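You operate a simulated robot arm through the tools that you are given. There is no shell and no other tool.

You run a simulated two-armed robot. Do the job below in one go: nothing can be reset, and whatever is moved stays where it is left.

Task
Cap the purple marker, blot the wet signature and set the green cloth weight on the page.
Fine: smear no ink, blot first; the ink blotter goes back; the other marker stays. Set down upright: ink blotter.

Only the result counts: the job must be done as asked and must still hold three seconds after the hand-in. Knocking over, shifting, dropping, spilling or breaking anything else fails it. A push-on lid holds only when it is set on centred and level and pressed home; a screw cap is set on level and turned clockwise until tight. Flat cloth is picked up by pressing the open fingertips on it (5 to 10 N) and closing them slowly along it; thin cloth reads only 2 to 8 mm in the jaws.

Robot
Two 7-joint arms with two-finger parallel grippers on one trunk that stands fixed in place. Base frame: the origin is at the foot of the trunk, x ahead of it, y to its left, z up. Lengths are in m, angles in rad, forces in N, time in s.
The left shoulder is at [0.05, 0.209, 1.146], the right one opposite. With the tool pointing down near the work surface each hand reaches from about 0.1 to 0.66 m from the base axis, measured 20 degrees to its own side. Payload 4.4 kg a hand.
The tool frame of a hand sits at the grasp point between the pads (the TCP): z along the fingers, y along the line on which they close. The tips reach 0.023 m beyond it. The gripper opens to 0.094 m. The fingers are 0.038 m wide and 0.01 m thick; the gripper's body (0.054 by 0.096 m) begins 0.039 m behind the TCP.
Orientation is that of the tool frame in the base frame, as a unit quaternion [x, y, z, w]. With the fingers straight down and closing along the base's y, the tool's x points along the base's -x, its y along +y and its z along -z.

Tools
- The arms move only by the tool servo_tool. It takes "left_increments", "right_increments" or both (then of equal length, played together; a hand with none holds still); each is a list that holds one entry, the list of rows, each a list of 7 numbers: the shift along the tool's x, y, z in m, then the turn, a rotation vector about the tool's x, y, z in rad, then the finger opening in m, from 0 to 0.094. In form: [[[dx, dy, dz, rx, ry, rz, claw], ...]]. A call has 1 to 20 rows; each row is the pose to reach, as a shift and turn from the pose commanded when the call began, along the tool's axes at that moment. Rows are played at 5 a second. More than 0.05 m and 0.15 rad between two rows, or a gripper value outside its range, and nothing of the call is played. A pose out of reach is approached as far as the arm can. The call stops where the force on the tool passes 40 N (or 10 N more than at its start, if that is more) or the arm is blocked; 0.2 s more then pass. The fingers move at their own pace (about 0.108 m/s each) and stop on an object; they squeeze with about 37 N. The grip force told is the motor's: it shows also when the fingers shut on nothing. Time passes only in rows, and 0.2 s behind the last, so rows that repeat a pose let the fingers close. It gives the time, the measured TCP pose, the force on the tool (base axes), the opening and the grip force at its end, in the units of the frame above (readings bear some noise), with the torque about the TCP (base axes, N m) and any sound that the robot's microphone picked up.
- Cameras (640 x 400 px; columns grow to the right, rows downward): "scene" is now at [0.1412, 0.0532, 1.3356]; the picture's right is [0.59, -0.81, 0.00], its down [-0.33, -0.24, -0.91] and it looks along [0.74, 0.54, -0.41] (base axes); focal length 354 px, centre (320, 200). "left" rides on the left gripper at [0.086, -0.016, -0.074] in its tool frame; the picture's right is [0.18, 0.98, 0.00], its down [-0.58, 0.11, -0.81] and it looks along [-0.79, 0.15, 0.59] (tool axes); focal length 243 px, centre (320, 200). "right" rides on the right gripper at [0.086, 0.016, -0.074] in its tool frame; the picture's right is [-0.18, 0.98, 0.00], its down [-0.58, -0.11, -0.81] and it looks along [-0.79, -0.15, 0.59] (tool axes); focal length 243 px, centre (320, 200). There is no depth. A picture from a camera that has moved, and an enlarged one, comes with that camera's place and axes in the base frame and with its lens.
- snapshot(camera): a new picture of that camera. It takes no simulated time.
- slide_trunk(by): slides the trunk up (or, below 0, down) by that many m; the arms and the scene camera ride with it, the base frame stays. It gives what a move gives, with no picture.
- turn_head(pan, tilt): turns the head with the scene camera to pan (to the left, within 1.396 rad either way) and tilt (down, from -0.506 to 1.204), counted from straight ahead of the robot. It gives what a move gives.
- close_up(camera, box): a new picture of the part [left, top, right, bottom] of that camera's present view, enlarged. It takes no simulated time.
- sign_off(): hands the job in; it is judged then, once.

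Places have to be worked out from the pictures, the camera data and where the tool is seen. Open the grippers and draw the arms clear of the work before you hand the job in, unless the task says otherwise.

The tools are called after "Call:" as a command line: name --argument value ..., lists and objects as JSON in quotes. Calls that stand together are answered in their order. servo_tool: Moves the arms, as the interface text tells. Its arguments: {"type":"object","properties":{"left_increments":{"type":"array","items":{"type":"array","items":{"type":"array","items":{"type":"number"}}}},"right_increments":{"type":"array","items":{"type":"array","items":{"type":"array","items":{"type":"number"}}}}},"required":[]} The other tools are called the same way: slide_trunk (by) slides the trunk up or down; turn_head (pan, tilt) turns the head that bears the scene camera; snapshot (camera) takes a picture; close_up (camera, box) takes an enlarged picture of a part of a camera's view; sign_off () hands the job in.

At the start:

```text
clock: 0.0
left_tcp_pos: [0.4203, 0.4975, 1.1393]
left_tool_rot: [0.001, 1.0, 0.0, 0.001]
left_wrist_force: [-0.3, -0.1, 0.4]
left_torque: [0.02, 0.04, -0.03]
left_opening: 0.0939
left_gripper_force: 0.2
right_tcp_pos: [0.5024, 0.0952, 1.145]
right_tool_rot: [0.0, 1.0, 0.0, 0.0]
right_wrist_force: [1.0, 0.2, 0.2]
right_torque: [-0.02, -0.02, 0.01]
right_opening: 0.0936
right_gripper_force: 0.0
trunk travel left (down, up): [-0.225, 0.338]
head pan, tilt: [0.628, 0.421]
```

scene: 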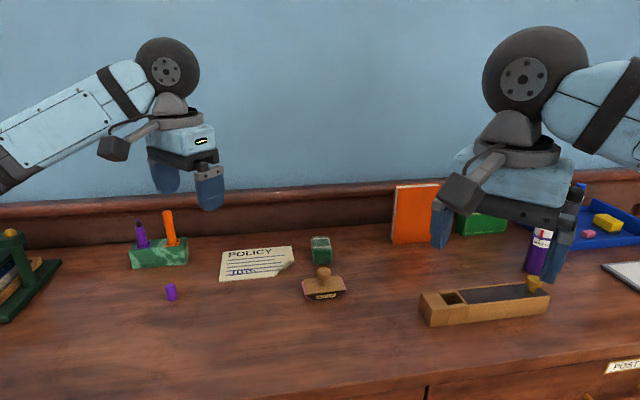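
right: 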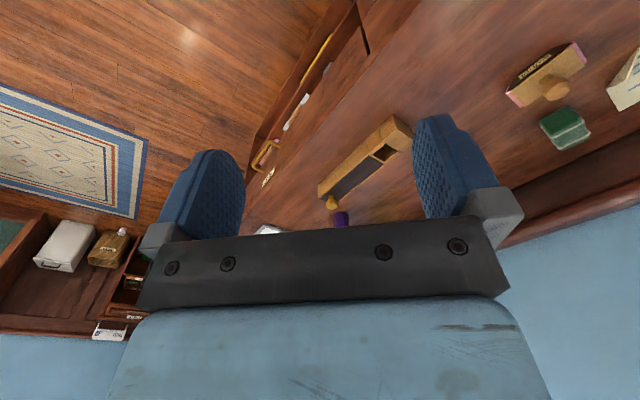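
left: 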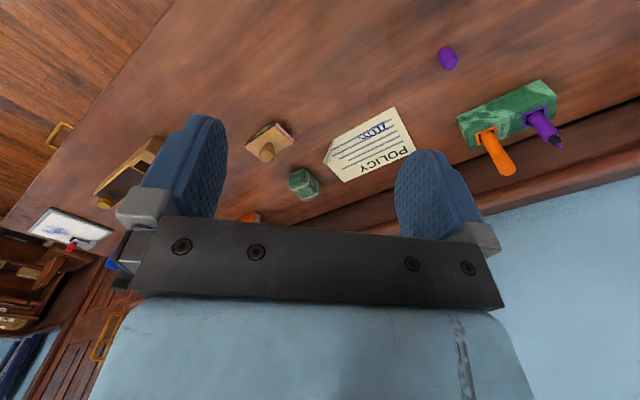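

I start by looking closer at the work area: the marker stand on the left, the policy page with the signature, the green weight, and the rocker blotter lookalike.

Call:
close_up --camera "scene" --box '[100, 190, 360, 320]'

Call:
close_up --camera "left" --box '[230, 30, 570, 220]'

Call:
close_up --camera "scene" --box '[380, 170, 640, 340]'

```text
2.46 times, centred on (230, 255) of scene
camera zoom: at [0.1412, 0.0532, 1.3356], right [0.59, -0.81, 0.0], down [-0.33, -0.24, -0.91], along [0.74, 0.54, -0.41], focal length 871 px, centre (542, 65)
```

zoom: 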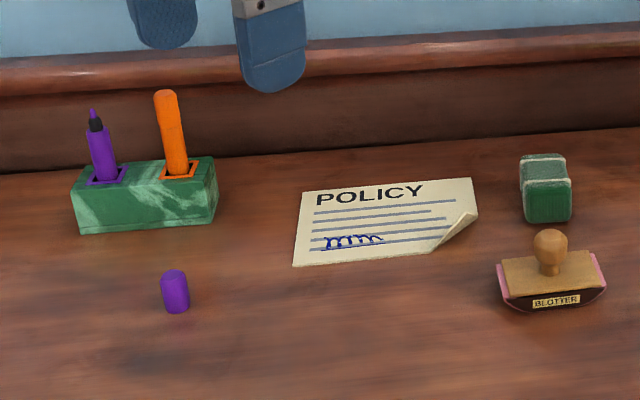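

```text
1.88 times, centred on (400, 125) of left
camera zoom: at [0.3326, 0.4819, 1.215], right [-0.18, 0.98, 0.0], down [0.58, 0.11, 0.81], along [0.79, 0.15, -0.59], focal length 457 px, centre (169, 341)
```

zoom: 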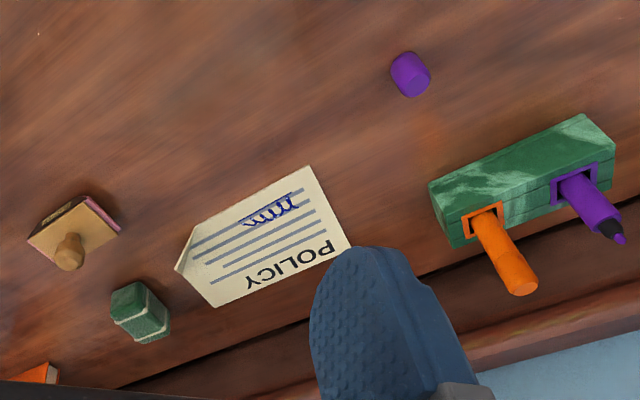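

```text
2.35 times, centred on (510, 255) of scene
camera zoom: at [0.1412, 0.0532, 1.3356], right [0.59, -0.81, 0.0], down [-0.33, -0.24, -0.91], along [0.74, 0.54, -0.41], focal length 833 px, centre (-127, 71)
```

zoom: 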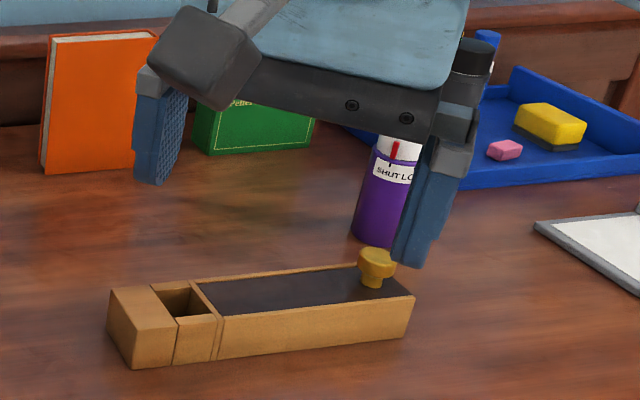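

The objects are on the left side: page, weight, blotter, marker stand and the loose purple cap. I turn the head to centre on them for a better view and finer triangulation.

Call:
turn_head --pan 0.85 --tilt 0.55

Call:
snapshot --camera "scene"

```text
clock: 0.8
left_tcp_pos: [0.4194, 0.4971, 1.1385]
left_tool_rot: [0.0, 1.0, 0.001, 0.0]
left_wrist_force: [-1.1, -0.1, 0.7]
left_torque: [0.01, -0.01, 0.02]
left_opening: 0.094
left_gripper_force: 0.1
right_tcp_pos: [0.5018, 0.0953, 1.1468]
right_tool_rot: [0.0, 1.0, 0.0, 0.0]
right_wrist_force: [-0.1, -0.4, 0.2]
right_torque: [0.03, 0.01, 0.03]
right_opening: 0.0942
right_gripper_force: 0.0
trunk travel left (down, up): [-0.225, 0.338]
head pan, tilt: [0.85, 0.55]
```

```text
taken
camera scene: at [0.1258, 0.0663, 1.3238], right [0.75, -0.66, 0.0], down [-0.34, -0.39, -0.85], along [0.56, 0.64, -0.52], focal length 354 px, centre (320, 200)
```

scene: 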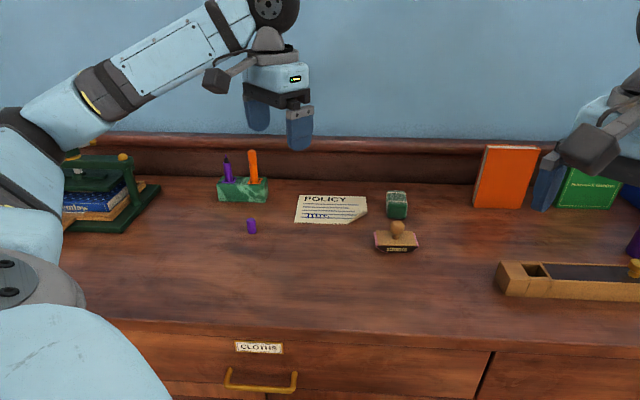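

The desk faces along about pan 0.85, and things lie 0.7–1.0 m from my axis, so I must learn how far the left arm really reaches. I move the left hand outward toward a point high above the page as a test.

Call:
servo_tool --left_increments '[[[-0.035, 0.025, 0.015, 0, 0, 0, 0.094], [-0.07, 0.05, 0.03, 0, 0, 0, 0.094], [-0.105, 0.075, 0.045, 0, 0, 0, 0.094], [-0.14, 0.1, 0.06, 0, 0, 0, 0.094], [-0.175, 0.125, 0.075, 0, 0, 0, 0.094], [-0.21, 0.15, 0.09, 0, 0, 0, 0.094], [-0.21, 0.15, 0.09, 0, 0, 0, 0.094]]]'

Call:
snapshot --camera "scene"

Call:
snapshot --camera "left"

```text
clock: 2.4
left_tcp_pos: [0.6296, 0.6448, 1.0493]
left_tool_rot: [0.0, 1.0, 0.0, 0.001]
left_wrist_force: [-0.9, 0.4, 0.0]
left_torque: [0.02, 0.02, -0.02]
left_opening: 0.0941
left_gripper_force: 0.1
right_tcp_pos: [0.501, 0.0942, 1.1458]
right_tool_rot: [0.001, 1.0, 0.0, 0.0]
right_wrist_force: [-0.8, 0.4, -0.2]
right_torque: [-0.01, 0.0, -0.02]
right_opening: 0.0938
right_gripper_force: 0.1
trunk travel left (down, up): [-0.225, 0.338]
head pan, tilt: [0.85, 0.55]
```

```text
taken
camera scene: at [0.1252, 0.0661, 1.3239], right [0.75, -0.66, 0.0], down [-0.34, -0.39, -0.85], along [0.56, 0.64, -0.52], focal length 354 px, centre (320, 200)
```

scene: 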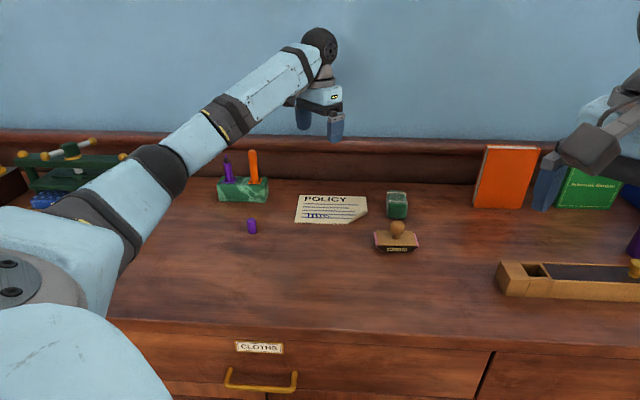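

```text
taken
camera left: at [0.5425, 0.6282, 1.1242], right [-0.18, 0.98, 0.0], down [0.58, 0.11, 0.81], along [0.79, 0.15, -0.59], focal length 243 px, centre (320, 200)
```

left: 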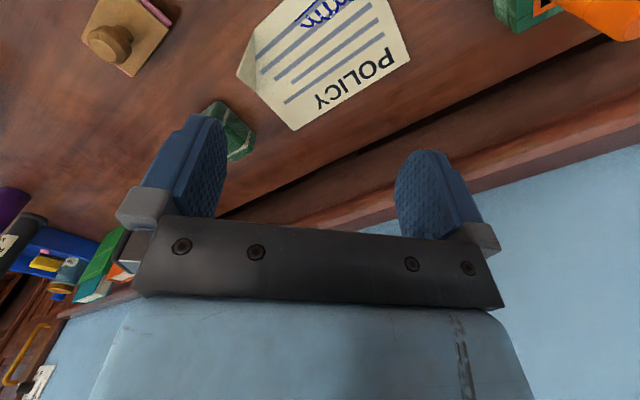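

The arm reached that point easily, so the reach is enough for the page. I take close-ups of the objects in both cameras to work out positions and headings.

Call:
close_up --camera "scene" --box '[200, 140, 440, 270]'

Call:
close_up --camera "left" --box '[60, 0, 460, 200]'

```text
2.67 times, centred on (320, 205) of scene
camera zoom: at [0.1252, 0.0661, 1.3239], right [0.75, -0.66, 0.0], down [-0.34, -0.39, -0.85], along [0.56, 0.64, -0.52], focal length 944 px, centre (320, 187)
```

zoom: 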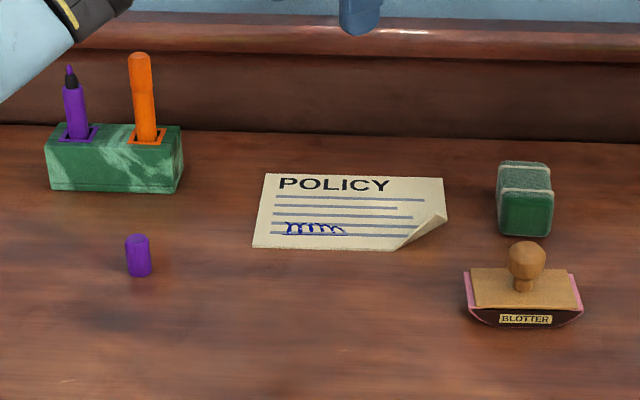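

```text
1.60 times, centred on (260, 100) of left
camera zoom: at [0.5425, 0.6282, 1.1242], right [-0.18, 0.98, 0.0], down [0.58, 0.11, 0.81], along [0.79, 0.15, -0.59], focal length 388 px, centre (416, 360)
```

zoom: 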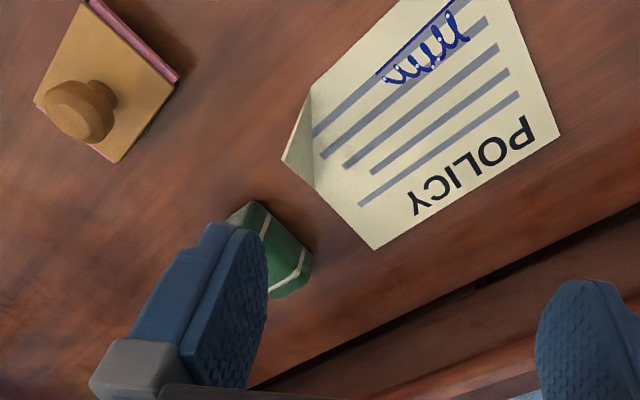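

From two views, the table top is at about z=0.801, the page spans TL(0.661,0.766), TR(0.797,0.632), BL(0.565,0.664), and the blotter knob is near (0.684,0.437,0.851). I yaw the left hand 45° to align with the desk and back it off a little for a square look at everything.

Call:
servo_tool --left_increments '[[[0.016, -0.015, 0, 0, 0, -0.131, 0.094], [0.032, -0.03, 0, 0, 0, -0.262, 0.094], [0.048, -0.045, 0, 0, 0, -0.393, 0.094], [0.064, -0.06, 0, 0, 0, -0.524, 0.094], [0.08, -0.075, 0, 0, 0, -0.655, 0.094], [0.095, -0.09, 0, 0, 0, -0.785, 0.094], [0.095, -0.09, 0, 0, 0, -0.785, 0.094]]]'

Call:
snapshot --camera "left"

Call:
close_up --camera "left" --box '[100, 0, 360, 180]'

Call:
close_up --camera "left" --box '[340, 0, 600, 180]'

Call:
snapshot --camera "scene"

```text
clock: 4.0
left_tcp_pos: [0.5346, 0.558, 1.0488]
left_tool_rot: [-0.383, 0.924, 0.0, 0.001]
left_wrist_force: [0.2, -0.2, 0.8]
left_torque: [0.0, 0.01, -0.02]
left_opening: 0.0939
left_gripper_force: 0.1
right_tcp_pos: [0.5015, 0.095, 1.1469]
right_tool_rot: [0.0, 1.0, 0.0, 0.0]
right_wrist_force: [0.9, -0.5, -0.2]
right_torque: [0.01, 0.0, 0.02]
right_opening: 0.0937
right_gripper_force: 0.0
trunk travel left (down, up): [-0.225, 0.338]
head pan, tilt: [0.85, 0.55]
```

```text
taken
camera left: at [0.4845, 0.4855, 1.1247], right [-0.83, 0.56, 0.0], down [0.33, 0.49, 0.81], along [0.45, 0.67, -0.59], focal length 243 px, centre (320, 200)
```

left: 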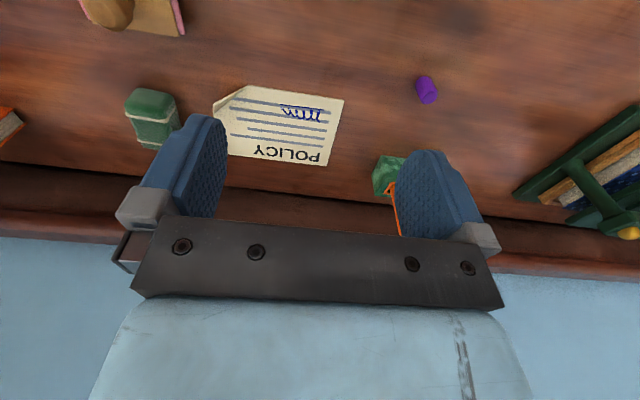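

```text
2.22 times, centred on (230, 90) of left
camera zoom: at [0.4845, 0.4855, 1.1247], right [-0.83, 0.56, 0.0], down [0.33, 0.49, 0.81], along [0.45, 0.67, -0.59], focal length 539 px, centre (520, 444)
```

zoom: 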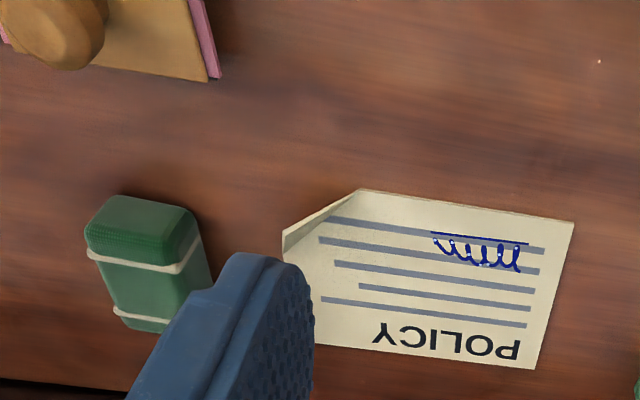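

```text
2.22 times, centred on (470, 90) of left
camera zoom: at [0.4845, 0.4855, 1.1247], right [-0.83, 0.56, 0.0], down [0.33, 0.49, 0.81], along [0.45, 0.67, -0.59], focal length 539 px, centre (-13, 444)
```

zoom: 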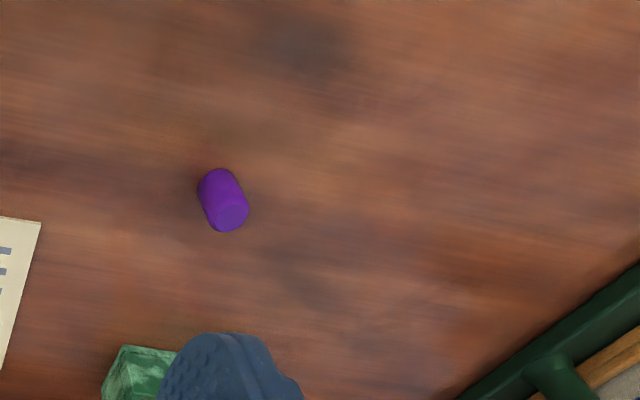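

```text
taken
camera scene: at [0.126, 0.0665, 1.3237], right [0.75, -0.66, 0.0], down [-0.34, -0.39, -0.85], along [0.56, 0.64, -0.52], focal length 354 px, centre (320, 200)
```

scene: 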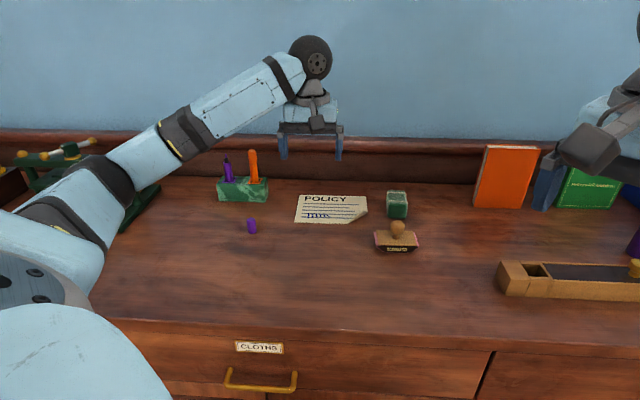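

The weight is about 45×55×44 mm at (0.803,0.530); the knob of the blotter lies at about (0.686,0.438,0.851). I move the left hand above the knob at z=0.95 and check alignment.

Call:
servo_tool --left_increments '[[[-0.0044, -0.0384, 0.01, 0, 0, 0, 0.094], [-0.0088, -0.0768, 0.03, 0, 0, 0, 0.094], [-0.0132, -0.1152, 0.05, 0, 0, 0, 0.094], [-0.0176, -0.1536, 0.075, 0, 0, 0, 0.094], [-0.0222, -0.1919, 0.099, 0, 0, 0, 0.094], [-0.0222, -0.1919, 0.099, 0, 0, 0, 0.094]]]'

Call:
snapshot --camera "left"

Call:
close_up --camera "scene" --box '[320, 100, 480, 260]'

```text
clock: 5.3
left_tcp_pos: [0.6845, 0.4345, 0.9515]
left_tool_rot: [-0.382, 0.924, -0.001, 0.0]
left_wrist_force: [-0.8, 0.4, -0.1]
left_torque: [-0.02, 0.0, 0.0]
left_opening: 0.094
left_gripper_force: 0.1
right_tcp_pos: [0.5011, 0.0953, 1.1467]
right_tool_rot: [0.0, 1.0, 0.0, 0.0]
right_wrist_force: [-0.3, 0.0, 0.9]
right_torque: [0.0, 0.0, -0.01]
right_opening: 0.0942
right_gripper_force: 0.2
trunk travel left (down, up): [-0.225, 0.338]
head pan, tilt: [0.85, 0.55]
```

```text
taken
camera left: at [0.6338, 0.3626, 1.0278], right [-0.82, 0.57, 0.0], down [0.33, 0.49, 0.81], along [0.46, 0.67, -0.59], focal length 243 px, centre (320, 200)
```

left: 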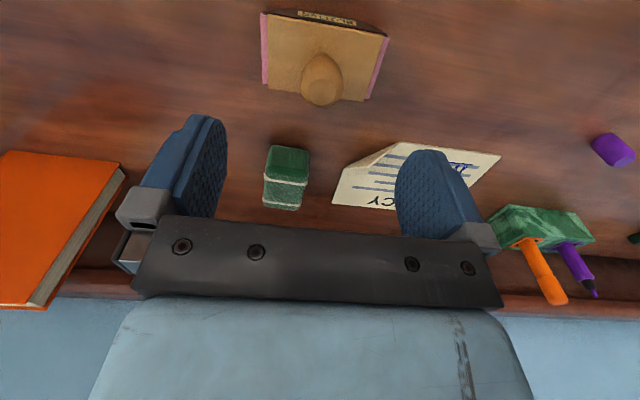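

```text
2.50 times, centred on (400, 180) of scene
camera zoom: at [0.1252, 0.0665, 1.3239], right [0.75, -0.66, 0.0], down [-0.34, -0.39, -0.85], along [0.56, 0.64, -0.52], focal length 885 px, centre (120, 250)
```

zoom: 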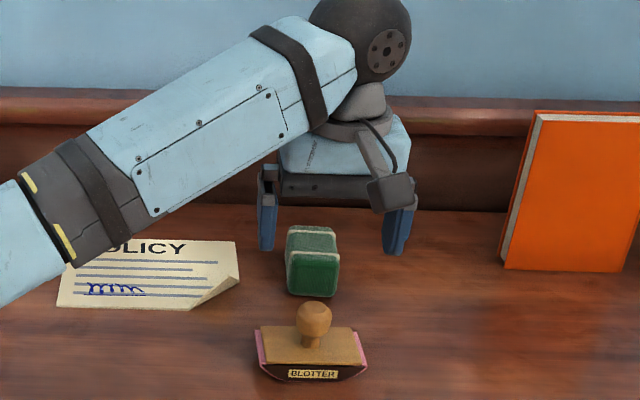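

The knob is at about (0.685,0.439,0.852) by both cameras, and the tool is nearly centred above it with the closing axis along the blotter. I descend to the knob with open fingers.

Call:
servo_tool --left_increments '[[[-0.002, 0.002, 0.035, 0, 0, 0, 0.094], [-0.002, 0.002, 0.07, 0, 0, 0, 0.094], [-0.002, 0.002, 0.09, 0, 0, 0, 0.094], [-0.002, 0.002, 0.097, 0, 0, 0, 0.094], [-0.002, 0.002, 0.097, 0, 0, 0, 0.094]]]'

Call:
snapshot --camera "left"

Call:
close_up --camera "scene" --box '[340, 140, 460, 260]'

```text
clock: 6.5
left_tcp_pos: [0.6853, 0.4417, 0.8543]
left_tool_rot: [-0.383, 0.924, 0.0, 0.001]
left_wrist_force: [0.1, 0.2, 0.8]
left_torque: [-0.02, 0.04, 0.0]
left_opening: 0.0941
left_gripper_force: 0.1
right_tcp_pos: [0.5026, 0.0956, 1.1461]
right_tool_rot: [0.0, 1.0, 0.0, 0.0]
right_wrist_force: [-0.2, 0.1, 0.5]
right_torque: [0.02, 0.01, 0.0]
right_opening: 0.0941
right_gripper_force: 0.1
trunk travel left (down, up): [-0.225, 0.338]
head pan, tilt: [0.85, 0.55]
```

```text
taken
camera left: at [0.6353, 0.3694, 0.9296], right [-0.83, 0.56, 0.0], down [0.33, 0.49, 0.81], along [0.46, 0.67, -0.59], focal length 243 px, centre (320, 200)
```

left: 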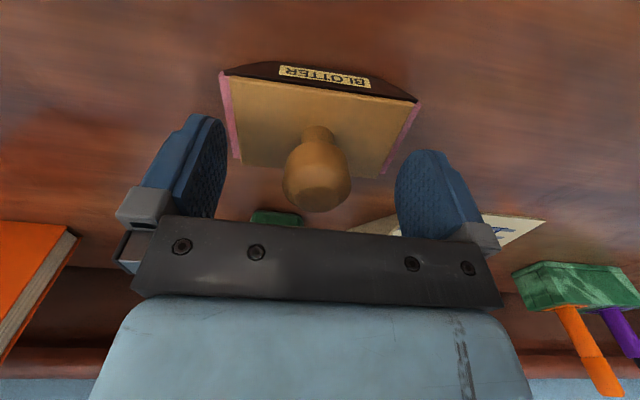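

```text
3.33 times, centred on (400, 200) of scene
camera zoom: at [0.1258, 0.0664, 1.3238], right [0.75, -0.66, 0.0], down [-0.34, -0.39, -0.85], along [0.56, 0.64, -0.52], focal length 1180 px, centre (53, 200)
```

zoom: 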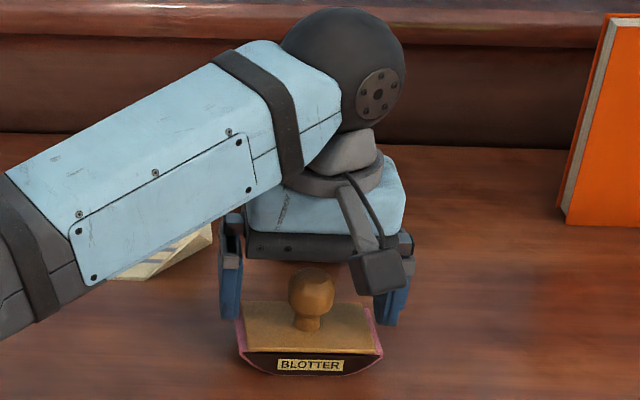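

The knob sits between the pads (about 317,176 versus the TCP pixel 320,182). I close the fingers gradually on it.

Call:
servo_tool --left_increments '[[[0, 0, 0, 0, 0, 0, 0.06], [0, 0, 0, 0, 0, 0, 0.045], [0, 0, 0, 0, 0, 0, 0.035], [0, 0, 0, 0, 0, 0, 0.025], [0, 0, 0, 0, 0, 0, 0.01], [0, 0, 0, 0, 0, 0, 0.0], [0, 0, 0, 0, 0, 0, 0.0]]]'

Call:
snapshot --camera "left"

```text
clock: 8.2
left_tcp_pos: [0.6854, 0.4404, 0.8555]
left_tool_rot: [-0.383, 0.924, 0.0, 0.0]
left_wrist_force: [0.6, -1.1, -0.6]
left_torque: [-0.05, -0.01, -0.02]
left_opening: 0.0314
left_gripper_force: 37.0
right_tcp_pos: [0.501, 0.0945, 1.1467]
right_tool_rot: [0.0, 1.0, -0.001, 0.001]
right_wrist_force: [0.0, -0.1, -0.5]
right_torque: [0.04, 0.0, 0.03]
right_opening: 0.0938
right_gripper_force: 0.0
trunk travel left (down, up): [-0.225, 0.338]
head pan, tilt: [0.85, 0.55]
```

```text
taken
camera left: at [0.6353, 0.3692, 0.9298], right [-0.82, 0.57, 0.0], down [0.33, 0.49, 0.81], along [0.46, 0.67, -0.59], focal length 243 px, centre (320, 200)
```

left: 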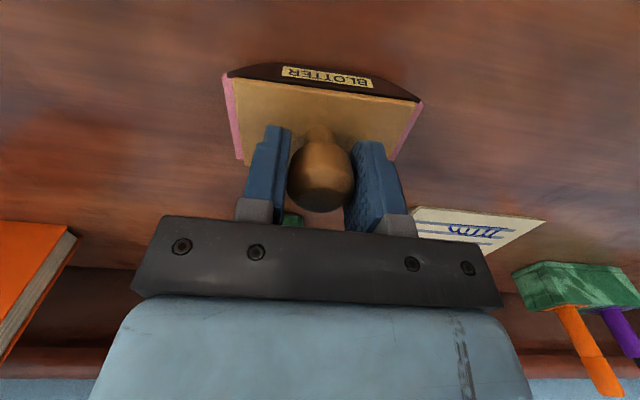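

The grip holds at 31 mm. I lift straight up 0.08 m and check that the blotter hangs level.

Call:
servo_tool --left_increments '[[[0, 0, -0.01, 0, 0, 0, 0.0], [0, 0, -0.03, 0, 0, 0, 0.0], [0, 0, -0.055, 0, 0, 0, 0.0], [0, 0, -0.08, 0, 0, 0, 0.0], [0, 0, -0.08, 0, 0, 0, 0.0]]]'

Call:
snapshot --camera "left"

Call:
close_up --camera "scene" --box '[280, 100, 460, 260]'

```text
clock: 9.3
left_tcp_pos: [0.6844, 0.4409, 0.9347]
left_tool_rot: [-0.383, 0.924, 0.0, -0.001]
left_wrist_force: [0.2, 0.7, -1.4]
left_torque: [0.0, -0.03, 0.03]
left_opening: 0.0313
left_gripper_force: 36.6
right_tcp_pos: [0.5028, 0.095, 1.1463]
right_tool_rot: [0.0, 1.0, 0.0, -0.001]
right_wrist_force: [-0.3, 0.7, -0.8]
right_torque: [-0.01, 0.02, 0.0]
right_opening: 0.0938
right_gripper_force: 0.0
trunk travel left (down, up): [-0.225, 0.338]
head pan, tilt: [0.85, 0.55]
```

```text
taken
camera left: at [0.6345, 0.368, 1.0099], right [-0.82, 0.57, 0.0], down [0.34, 0.49, 0.81], along [0.46, 0.67, -0.59], focal length 243 px, centre (320, 200)
```

left: 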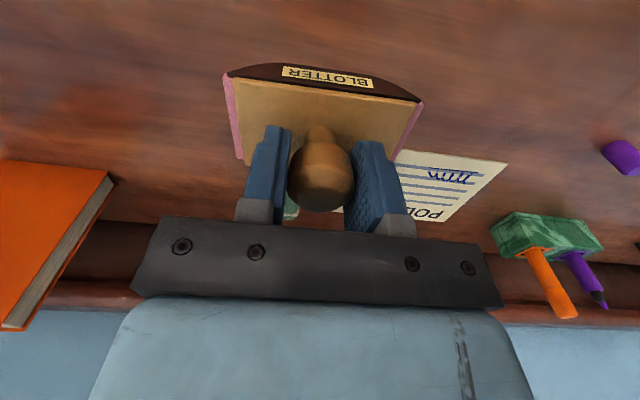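

```text
2.50 times, centred on (370, 180) of scene
camera zoom: at [0.1264, 0.0666, 1.3236], right [0.75, -0.66, 0.0], down [-0.35, -0.39, -0.85], along [0.56, 0.64, -0.52], focal length 885 px, centre (195, 250)
```

zoom: 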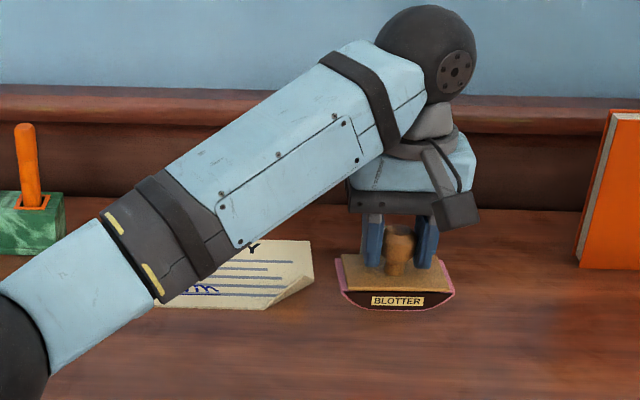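

The blotter hangs level in the grip. The signature centre works out at (0.631,0.649); I carry the blotter high over to that spot without going down yet.

Call:
servo_tool --left_increments '[[[-0.018, 0.0308, 0, 0, 0, 0, 0.0], [-0.0364, 0.0616, 0, 0, 0, 0, 0.0], [-0.0547, 0.0924, 0, 0, 0, 0, 0.0], [-0.0729, 0.1232, 0, 0, 0, 0, 0.0], [-0.0911, 0.154, 0, 0, 0, 0, 0.0], [-0.1093, 0.1848, 0, 0, 0, 0, 0.0], [-0.1093, 0.1848, 0, 0, 0, 0, 0.0]]]'

Call:
snapshot --camera "left"

Call:
snapshot --camera "scene"

Call:
close_up --camera "scene" --box '[240, 120, 420, 240]'

```text
clock: 10.9
left_tcp_pos: [0.634, 0.6478, 0.9355]
left_tool_rot: [-0.383, 0.924, 0.0, 0.001]
left_wrist_force: [-0.6, -0.7, -2.2]
left_torque: [0.0, -0.01, 0.02]
left_opening: 0.0311
left_gripper_force: 37.0
right_tcp_pos: [0.5022, 0.0951, 1.146]
right_tool_rot: [0.0, 1.0, 0.0, 0.0]
right_wrist_force: [0.4, -0.3, -0.2]
right_torque: [0.02, -0.01, 0.0]
right_opening: 0.0938
right_gripper_force: 0.1
trunk travel left (down, up): [-0.225, 0.338]
head pan, tilt: [0.85, 0.55]
```

```text
taken
camera left: at [0.5827, 0.5756, 1.0109], right [-0.83, 0.56, 0.0], down [0.33, 0.49, 0.81], along [0.46, 0.67, -0.59], focal length 243 px, centre (320, 200)
```

left: 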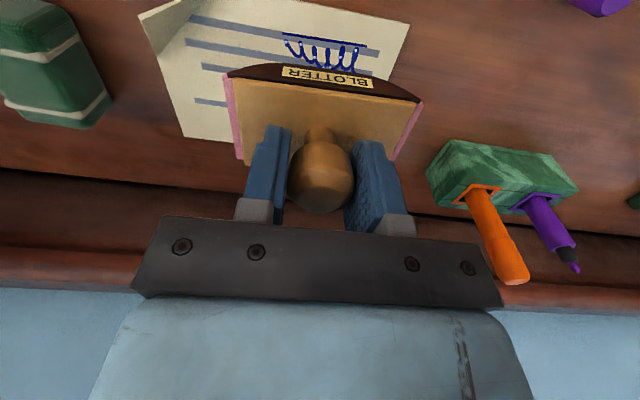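

```text
taken
camera scene: at [0.1261, 0.0664, 1.3237], right [0.75, -0.66, 0.0], down [-0.35, -0.39, -0.85], along [0.56, 0.64, -0.52], focal length 354 px, centre (320, 200)
```

scene: 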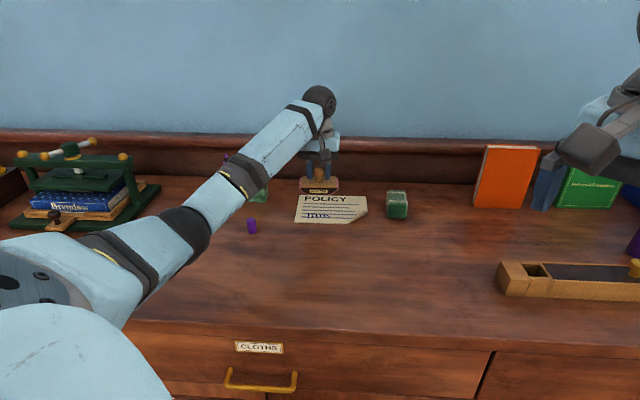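

```text
3.33 times, centred on (330, 180) of scene
camera zoom: at [0.1261, 0.0664, 1.3237], right [0.75, -0.66, 0.0], down [-0.35, -0.39, -0.85], along [0.56, 0.64, -0.52], focal length 1180 px, centre (287, 267)
```

zoom: 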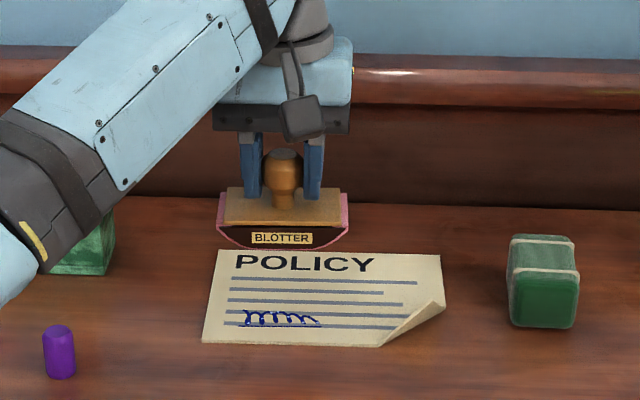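

The signature centre projects about 3 mm to the side of the tool axis, so I shift by that amount while high and then descend to just above the page.

Call:
servo_tool --left_increments '[[[0, 0.003, 0.01, 0, 0, 0, 0.0], [0, 0.003, 0.035, 0, 0, 0, 0.0], [0, 0.003, 0.055, 0, 0, 0, 0.0], [0, 0.003, 0.067, 0, 0, 0, 0.0], [0, 0.003, 0.073, 0, 0, 0, 0.0], [0, 0.003, 0.073, 0, 0, 0, 0.0]]]'

Call:
close_up --camera "scene" --box '[260, 150, 400, 240]'

Call:
snapshot --camera "left"

```text
clock: 12.3
left_tcp_pos: [0.63, 0.6488, 0.8601]
left_tool_rot: [-0.382, 0.924, 0.001, 0.0]
left_wrist_force: [-0.3, 0.5, -1.5]
left_torque: [-0.01, 0.02, -0.01]
left_opening: 0.0311
left_gripper_force: 37.3
right_tcp_pos: [0.5031, 0.0951, 1.1457]
right_tool_rot: [-0.001, 1.0, 0.0, -0.001]
right_wrist_force: [0.2, -0.1, -0.3]
right_torque: [0.02, 0.02, 0.01]
right_opening: 0.094
right_gripper_force: 0.0
trunk travel left (down, up): [-0.225, 0.338]
head pan, tilt: [0.85, 0.55]
```

```text
4.44 times, centred on (330, 195) of scene
camera zoom: at [0.1259, 0.0665, 1.3237], right [0.75, -0.66, 0.0], down [-0.34, -0.39, -0.85], along [0.56, 0.64, -0.52], focal length 1573 px, centre (276, 222)
```

zoom: 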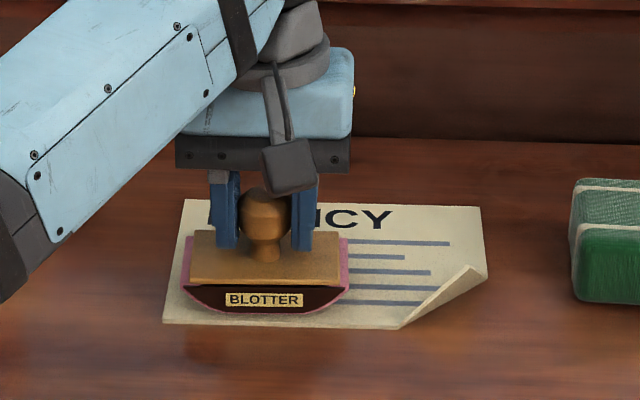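

```text
taken
camera left: at [0.5798, 0.5771, 0.9351], right [-0.82, 0.57, 0.0], down [0.33, 0.49, 0.81], along [0.46, 0.67, -0.59], focal length 243 px, centre (320, 200)
```

left: 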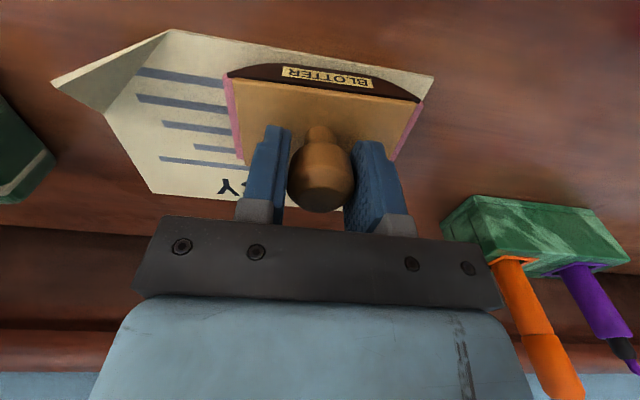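

The blotter sits over the signature just above the page. I go down a few millimetres slowly and read the force.

Call:
servo_tool --left_increments '[[[0, 0, 0.002, 0, 0, 0, 0.0], [0, 0, 0.004, 0, 0, 0, 0.0], [0, 0, 0.005, 0, 0, 0, 0.0], [0, 0, 0.005, 0, 0, 0, 0.0]]]'

```text
clock: 13.3
left_tcp_pos: [0.6295, 0.6499, 0.8565]
left_tool_rot: [-0.383, 0.924, 0.0, 0.0]
left_wrist_force: [0.3, 1.5, 8.9]
left_torque: [-0.01, 0.05, 0.01]
left_opening: 0.0314
left_gripper_force: 36.9
right_tcp_pos: [0.5021, 0.0944, 1.1461]
right_tool_rot: [0.0, 1.0, -0.001, 0.001]
right_wrist_force: [-1.0, -0.2, 0.1]
right_torque: [0.01, 0.02, 0.0]
right_opening: 0.094
right_gripper_force: 0.1
trunk travel left (down, up): [-0.225, 0.338]
head pan, tilt: [0.85, 0.55]
```

Contact at TCP z≈0.8565 with about 10 N. I press a touch more and hold for about 1.5 s without any sideways motion.

Call:
servo_tool --left_increments '[[[0, 0, 0.001, 0, 0, 0, 0.0], [0, 0, 0.001, 0, 0, 0, 0.0], [0, 0, 0.001, 0, 0, 0, 0.0], [0, 0, 0.001, 0, 0, 0, 0.0], [0, 0, 0.001, 0, 0, 0, 0.0], [0, 0, 0.001, 0, 0, 0, 0.0], [0, 0, 0.001, 0, 0, 0, 0.0]]]'

Call:
close_up --camera "scene" --box '[260, 150, 400, 240]'

```text
clock: 14.9
left_tcp_pos: [0.6315, 0.6501, 0.856]
left_tool_rot: [-0.382, 0.924, 0.002, 0.001]
left_wrist_force: [0.8, 0.0, 17.9]
left_torque: [-0.04, 0.06, 0.01]
left_opening: 0.031
left_gripper_force: 37.0
right_tcp_pos: [0.5014, 0.0949, 1.1476]
right_tool_rot: [0.001, 1.0, 0.001, 0.001]
right_wrist_force: [0.6, -0.6, 0.3]
right_torque: [-0.04, 0.03, -0.01]
right_opening: 0.094
right_gripper_force: 0.1
trunk travel left (down, up): [-0.225, 0.338]
head pan, tilt: [0.85, 0.55]
```

```text
4.44 times, centred on (330, 195) of scene
camera zoom: at [0.1239, 0.0645, 1.3242], right [0.75, -0.66, 0.0], down [-0.34, -0.39, -0.85], along [0.56, 0.64, -0.52], focal length 1573 px, centre (276, 222)
```

zoom: 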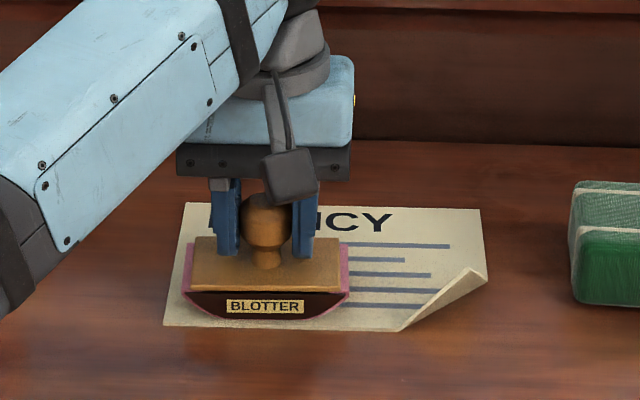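

Pressed with about 18 N; the blotter stayed level. I lift straight up and look at the signature.

Call:
servo_tool --left_increments '[[[0, 0, -0.003, 0, 0, 0, 0.0], [0, 0, -0.006, 0, 0, 0, 0.0], [0, 0, -0.03, 0, 0, 0, 0.0], [0, 0, -0.06, 0, 0, 0, 0.0], [0, 0, -0.079, 0, 0, 0, 0.0], [0, 0, -0.079, 0, 0, 0, 0.0]]]'

Call:
close_up --camera "scene" --box '[270, 170, 390, 240]'

Call:
close_up --camera "left" --box '[120, 0, 440, 180]'

```text
clock: 16.4
left_tcp_pos: [0.6312, 0.6492, 0.9342]
left_tool_rot: [-0.382, 0.924, 0.0, -0.001]
left_wrist_force: [-0.2, 0.1, -2.2]
left_torque: [-0.01, 0.01, 0.01]
left_opening: 0.0314
left_gripper_force: 37.0
right_tcp_pos: [0.5026, 0.0953, 1.1457]
right_tool_rot: [0.0, 1.0, 0.0, 0.001]
right_wrist_force: [0.7, 0.2, 0.3]
right_torque: [-0.02, -0.03, 0.0]
right_opening: 0.0942
right_gripper_force: 0.1
trunk travel left (down, up): [-0.225, 0.338]
head pan, tilt: [0.85, 0.55]
```

```text
5.33 times, centred on (330, 205) of scene
camera zoom: at [0.1262, 0.0667, 1.3237], right [0.75, -0.66, 0.0], down [-0.35, -0.39, -0.85], along [0.56, 0.64, -0.52], focal length 1888 px, centre (267, 173)
```

zoom: 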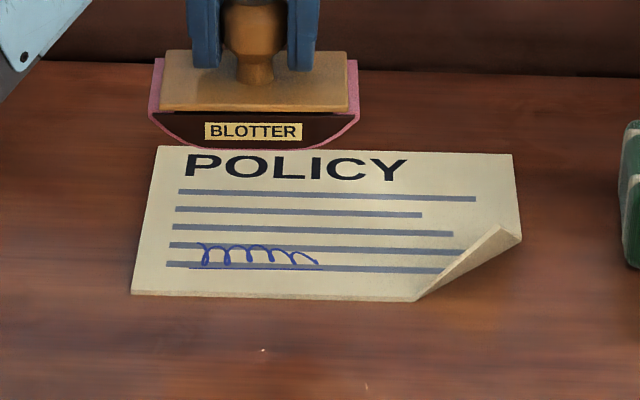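

```text
2.00 times, centred on (280, 90) of left
camera zoom: at [0.5805, 0.5772, 1.0087], right [-0.82, 0.57, 0.0], down [0.34, 0.49, 0.81], along [0.46, 0.66, -0.59], focal length 485 px, centre (400, 420)
```

zoom: 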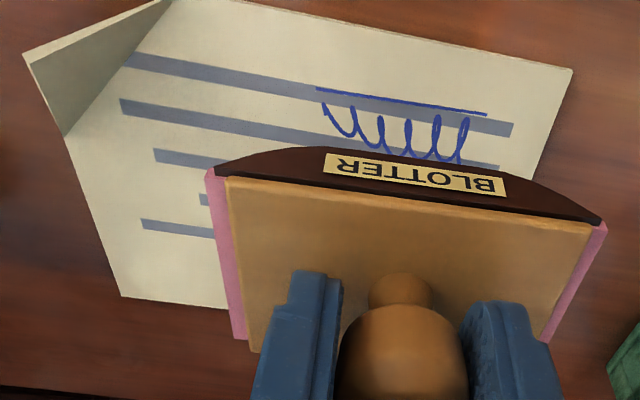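

The ink now looks thin and matte all along, so the blot took and nothing smeared. I carry the blotter back high over to its old place.

Call:
servo_tool --left_increments '[[[0.0182, -0.0316, 0, 0, 0, 0, 0.0], [0.0364, -0.0632, 0, 0, 0, 0, 0.0], [0.0547, -0.0948, 0, 0, 0, 0, 0.0], [0.0729, -0.1264, 0, 0, 0, 0, 0.0], [0.0911, -0.158, 0, 0, 0, 0, 0.0], [0.1093, -0.1898, 0, 0, 0, 0, 0.0], [0.1093, -0.1898, 0.02, 0, 0, 0, 0.0], [0.1093, -0.1898, 0.05, 0, 0, 0, 0.0], [0.1093, -0.1898, 0.07, 0, 0, 0, 0.0], [0.1093, -0.1898, 0.077, 0, 0, 0, 0.0], [0.1093, -0.1898, 0.077, 0, 0, 0, 0.0]]]'

Call:
snapshot --camera "left"

Call:
close_up --camera "scene" --box '[200, 140, 440, 270]'

```text
clock: 18.8
left_tcp_pos: [0.6871, 0.4395, 0.8545]
left_tool_rot: [-0.383, 0.924, 0.0, 0.0]
left_wrist_force: [-0.2, 0.9, -1.8]
left_torque: [0.02, -0.01, 0.03]
left_opening: 0.0313
left_gripper_force: 37.0
right_tcp_pos: [0.5013, 0.0949, 1.1448]
right_tool_rot: [0.0, 1.0, 0.001, 0.0]
right_wrist_force: [0.0, -0.3, -0.6]
right_torque: [0.0, -0.02, -0.02]
right_opening: 0.094
right_gripper_force: 0.0
trunk travel left (down, up): [-0.225, 0.338]
head pan, tilt: [0.85, 0.55]
```

```text
taken
camera left: at [0.6365, 0.3677, 0.9307], right [-0.83, 0.56, 0.0], down [0.33, 0.49, 0.81], along [0.46, 0.67, -0.59], focal length 243 px, centre (320, 200)
```

left: 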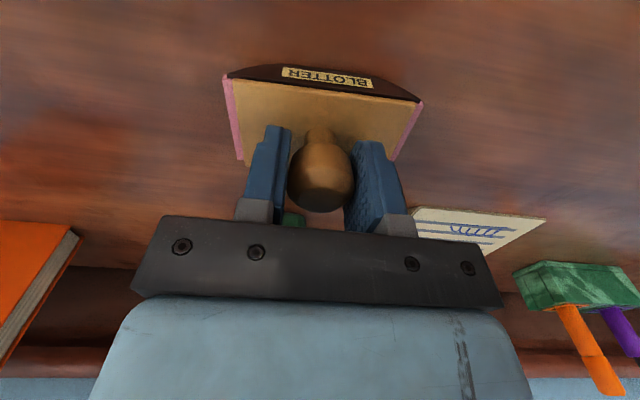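

```text
2.67 times, centred on (320, 205) of scene
camera zoom: at [0.1259, 0.0665, 1.3237], right [0.75, -0.66, 0.0], down [-0.34, -0.39, -0.85], along [0.56, 0.64, -0.52], focal length 944 px, centre (320, 187)
```

zoom: 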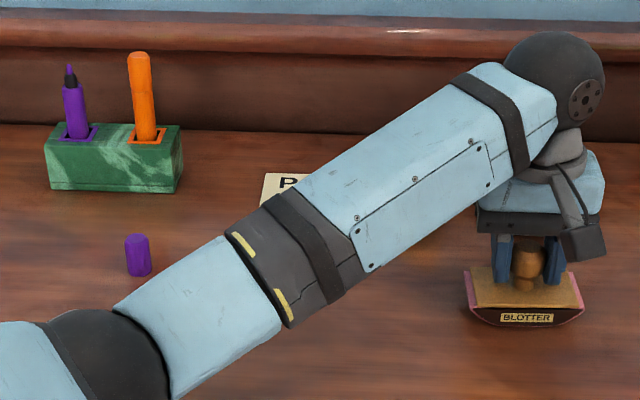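

The blotter is back over its old spot (label at the same pixel) but still carried. I lower the last few millimetres and watch the force.

Call:
servo_tool --left_increments '[[[0, 0, 0.0015, 0, 0, 0, 0.0], [0, 0, 0.003, 0, 0, 0, 0.0], [0, 0, 0.003, 0, 0, 0, 0.0]]]'

```text
clock: 19.6
left_tcp_pos: [0.6878, 0.4401, 0.8546]
left_tool_rot: [-0.382, 0.924, 0.0, 0.001]
left_wrist_force: [2.8, -0.5, 3.1]
left_torque: [-0.11, 0.03, 0.07]
left_opening: 0.0311
left_gripper_force: 36.7
right_tcp_pos: [0.5017, 0.0945, 1.146]
right_tool_rot: [0.0, 1.0, 0.0, 0.0]
right_wrist_force: [-1.4, 0.0, -0.2]
right_torque: [-0.01, 0.04, 0.01]
right_opening: 0.0938
right_gripper_force: 0.0
trunk travel left (down, up): [-0.225, 0.338]
head pan, tilt: [0.85, 0.55]
```

The blotter now stands on the desk (force +3 N). I open the fingers gently and rise straight up.

Call:
servo_tool --left_increments '[[[0, 0, 0, 0, 0, 0, 0.034], [0, 0, 0, 0, 0, 0, 0.04], [0, 0, 0, 0, 0, 0, 0.05], [0, 0, 0, 0, 0, 0, 0.06], [0, 0, 0, 0, 0, 0, 0.06], [0, 0, -0.02, 0, 0, 0, 0.06], [0, 0, -0.05, 0, 0, 0, 0.06], [0, 0, -0.09, 0, 0, 0, 0.06], [0, 0, -0.12, 0, 0, 0, 0.08], [0, 0, -0.12, 0, 0, 0, 0.094]]]'

Call:
snapshot --camera "left"

Call:
close_up --camera "scene" --box '[200, 140, 440, 270]'

```text
clock: 21.8
left_tcp_pos: [0.6845, 0.4409, 0.9731]
left_tool_rot: [-0.383, 0.924, 0.001, 0.0]
left_wrist_force: [0.5, 0.3, 0.4]
left_torque: [-0.01, 0.01, -0.01]
left_opening: 0.094
left_gripper_force: 0.0
right_tcp_pos: [0.5024, 0.0956, 1.1459]
right_tool_rot: [-0.001, 1.0, 0.0, 0.0]
right_wrist_force: [0.6, 0.6, -0.4]
right_torque: [-0.03, 0.0, 0.0]
right_opening: 0.0937
right_gripper_force: 0.0
trunk travel left (down, up): [-0.225, 0.338]
head pan, tilt: [0.85, 0.55]
```

```text
taken
camera left: at [0.635, 0.3682, 1.0487], right [-0.83, 0.56, 0.0], down [0.33, 0.49, 0.81], along [0.46, 0.67, -0.59], focal length 243 px, centre (320, 200)
```

left: 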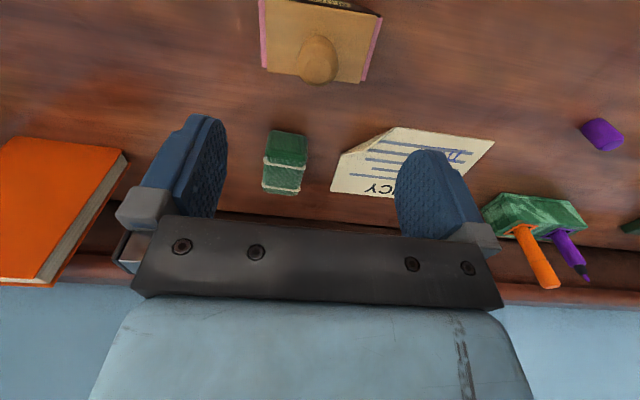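

```text
2.67 times, centred on (320, 205) of scene
camera zoom: at [0.126, 0.0666, 1.3237], right [0.75, -0.66, 0.0], down [-0.34, -0.39, -0.85], along [0.56, 0.64, -0.52], focal length 944 px, centre (320, 187)
```

zoom: 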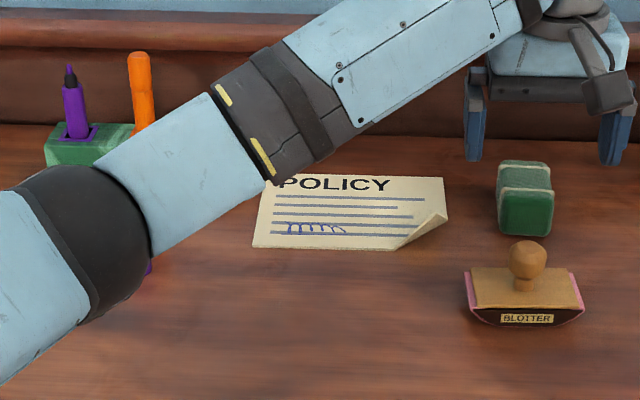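

The blotter stands exactly where it was. Next is the weight; I take a closer look at it for its position and heading.

Call:
close_up --camera "left" --box '[230, 110, 360, 200]'

Call:
close_up --camera "scene" --box '[360, 170, 440, 230]'

```text
4.44 times, centred on (295, 155) of left
camera zoom: at [0.635, 0.3682, 1.0487], right [-0.83, 0.56, 0.0], down [0.33, 0.49, 0.81], along [0.46, 0.67, -0.59], focal length 1078 px, centre (431, 400)
```

zoom: 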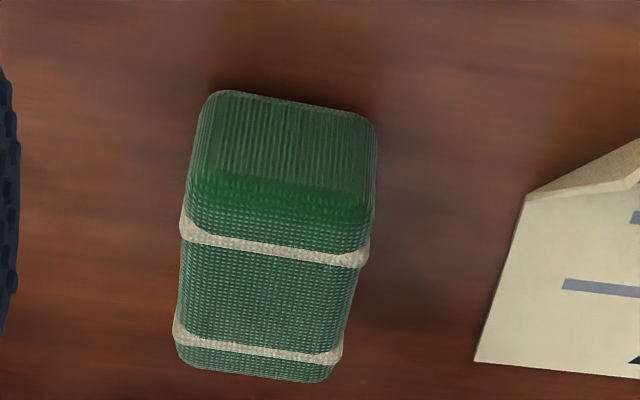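

```text
6.67 times, centred on (400, 200) of scene
camera zoom: at [0.126, 0.0666, 1.3237], right [0.75, -0.66, 0.0], down [-0.34, -0.39, -0.85], along [0.56, 0.64, -0.52], focal length 2360 px, centre (-213, 200)
```

zoom: 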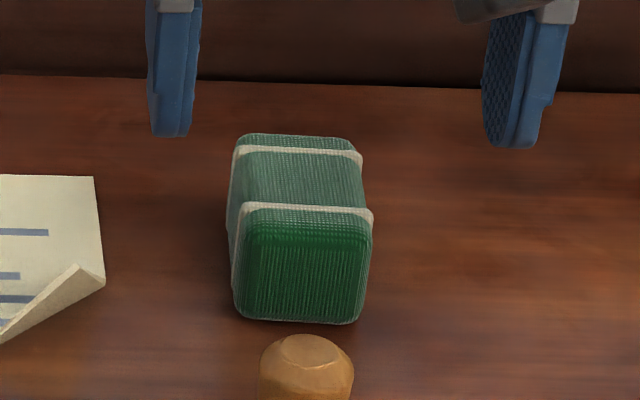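

The weight's top centre is about (0.804,0.531), turned about 3° from my closing axis, 48 mm wide, top at z≈0.846. I move above it with a small yaw correction and see whether the arm reaches.

Call:
servo_tool --left_increments '[[[-0.03, -0.004, 0, 0, 0, 0.012, 0.094], [-0.06, -0.008, 0, 0, 0, 0.024, 0.094], [-0.09, -0.012, 0, 0, 0, 0.036, 0.094], [-0.12, -0.016, 0, 0, 0, 0.048, 0.094], [-0.1476, -0.0199, 0, 0, 0, 0.055, 0.094], [-0.1476, -0.0199, 0.02, 0, 0, 0.055, 0.094], [-0.1476, -0.0199, 0.02, 0, 0, 0.055, 0.094]]]'

Call:
snapshot --camera "left"

Call:
snapshot --camera "scene"

```text
clock: 23.4
left_tcp_pos: [0.805, 0.5285, 0.9535]
left_tool_rot: [-0.356, 0.934, -0.001, 0.0]
left_wrist_force: [-0.5, 0.5, -0.7]
left_torque: [0.03, 0.0, -0.02]
left_opening: 0.094
left_gripper_force: 0.1
right_tcp_pos: [0.5016, 0.0945, 1.1471]
right_tool_rot: [0.0, 1.0, 0.0, 0.0]
right_wrist_force: [-0.7, -0.6, -0.7]
right_torque: [0.04, 0.0, -0.05]
right_opening: 0.0941
right_gripper_force: 0.0
trunk travel left (down, up): [-0.225, 0.338]
head pan, tilt: [0.85, 0.55]
```

```text
taken
camera left: at [0.75, 0.4597, 1.0285], right [-0.79, 0.61, 0.0], down [0.36, 0.47, 0.81], along [0.49, 0.64, -0.59], focal length 243 px, centre (320, 200)
```

left: 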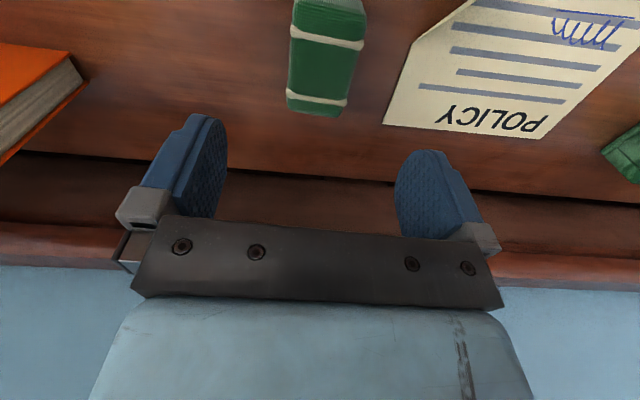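

```text
taken
camera scene: at [0.1253, 0.0659, 1.3239], right [0.75, -0.66, 0.0], down [-0.34, -0.39, -0.85], along [0.56, 0.64, -0.52], focal length 354 px, centre (320, 200)
```

scene: 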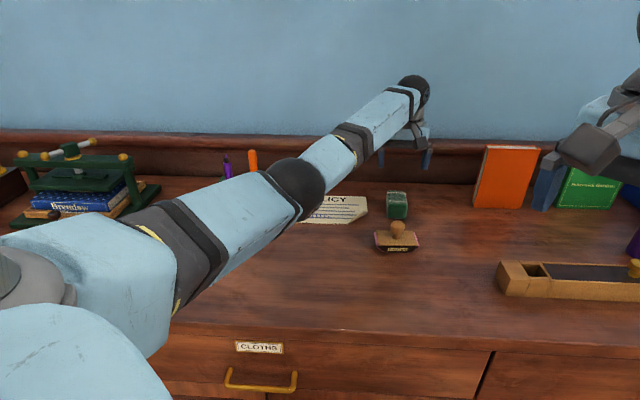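

The hand is centred over the weight (weight top centre at pixel ~322,68, expected 320,70). I descend around it with open fingers.

Call:
servo_tool --left_increments '[[[0, 0, 0.035, 0, 0, 0, 0.094], [0, 0, 0.07, 0, 0, 0, 0.094], [0, 0, 0.1, 0, 0, 0, 0.094], [0, 0, 0.115, 0, 0, 0, 0.094], [0, 0, 0.1235, 0, 0, 0, 0.094], [0, 0, 0.1235, 0, 0, 0, 0.094]]]'

Call:
snapshot --camera "left"

Call:
close_up --camera "scene" --box '[340, 130, 460, 240]'

```text
clock: 24.8
left_tcp_pos: [0.8058, 0.5284, 0.8294]
left_tool_rot: [-0.356, 0.934, 0.0, 0.0]
left_wrist_force: [0.5, 0.3, 0.9]
left_torque: [0.0, 0.03, 0.03]
left_opening: 0.094
left_gripper_force: 0.0
right_tcp_pos: [0.5021, 0.0953, 1.146]
right_tool_rot: [0.0, 1.0, 0.0, -0.001]
right_wrist_force: [0.0, 0.6, 0.8]
right_torque: [0.0, -0.01, -0.01]
right_opening: 0.094
right_gripper_force: 0.0
trunk travel left (down, up): [-0.225, 0.338]
head pan, tilt: [0.85, 0.55]
```

```text
taken
camera left: at [0.7517, 0.4589, 0.9047], right [-0.79, 0.61, 0.0], down [0.36, 0.47, 0.81], along [0.49, 0.64, -0.59], focal length 243 px, centre (320, 200)
```

left: 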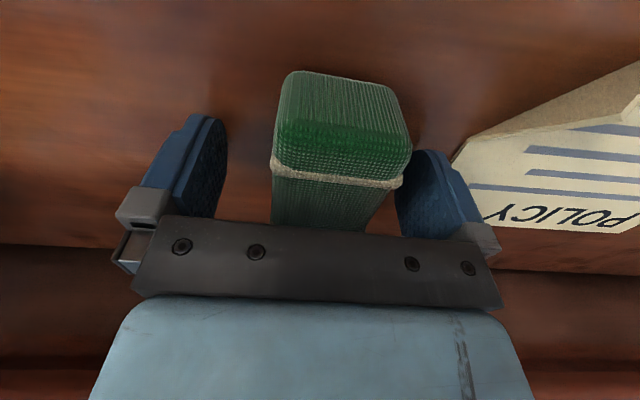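

```text
3.64 times, centred on (400, 185) of scene
camera zoom: at [0.1256, 0.0663, 1.3238], right [0.75, -0.66, 0.0], down [-0.34, -0.39, -0.85], along [0.56, 0.64, -0.52], focal length 1287 px, centre (29, 254)
```

zoom: 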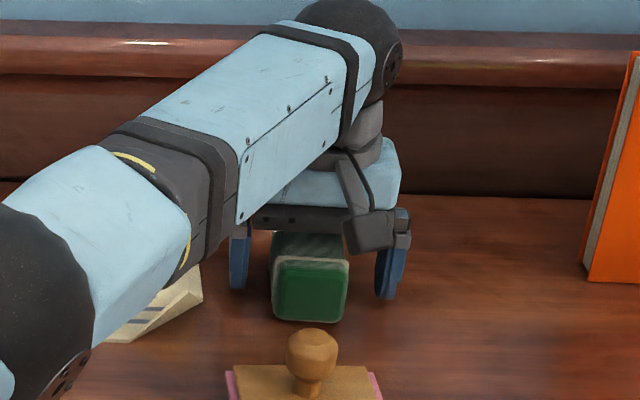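

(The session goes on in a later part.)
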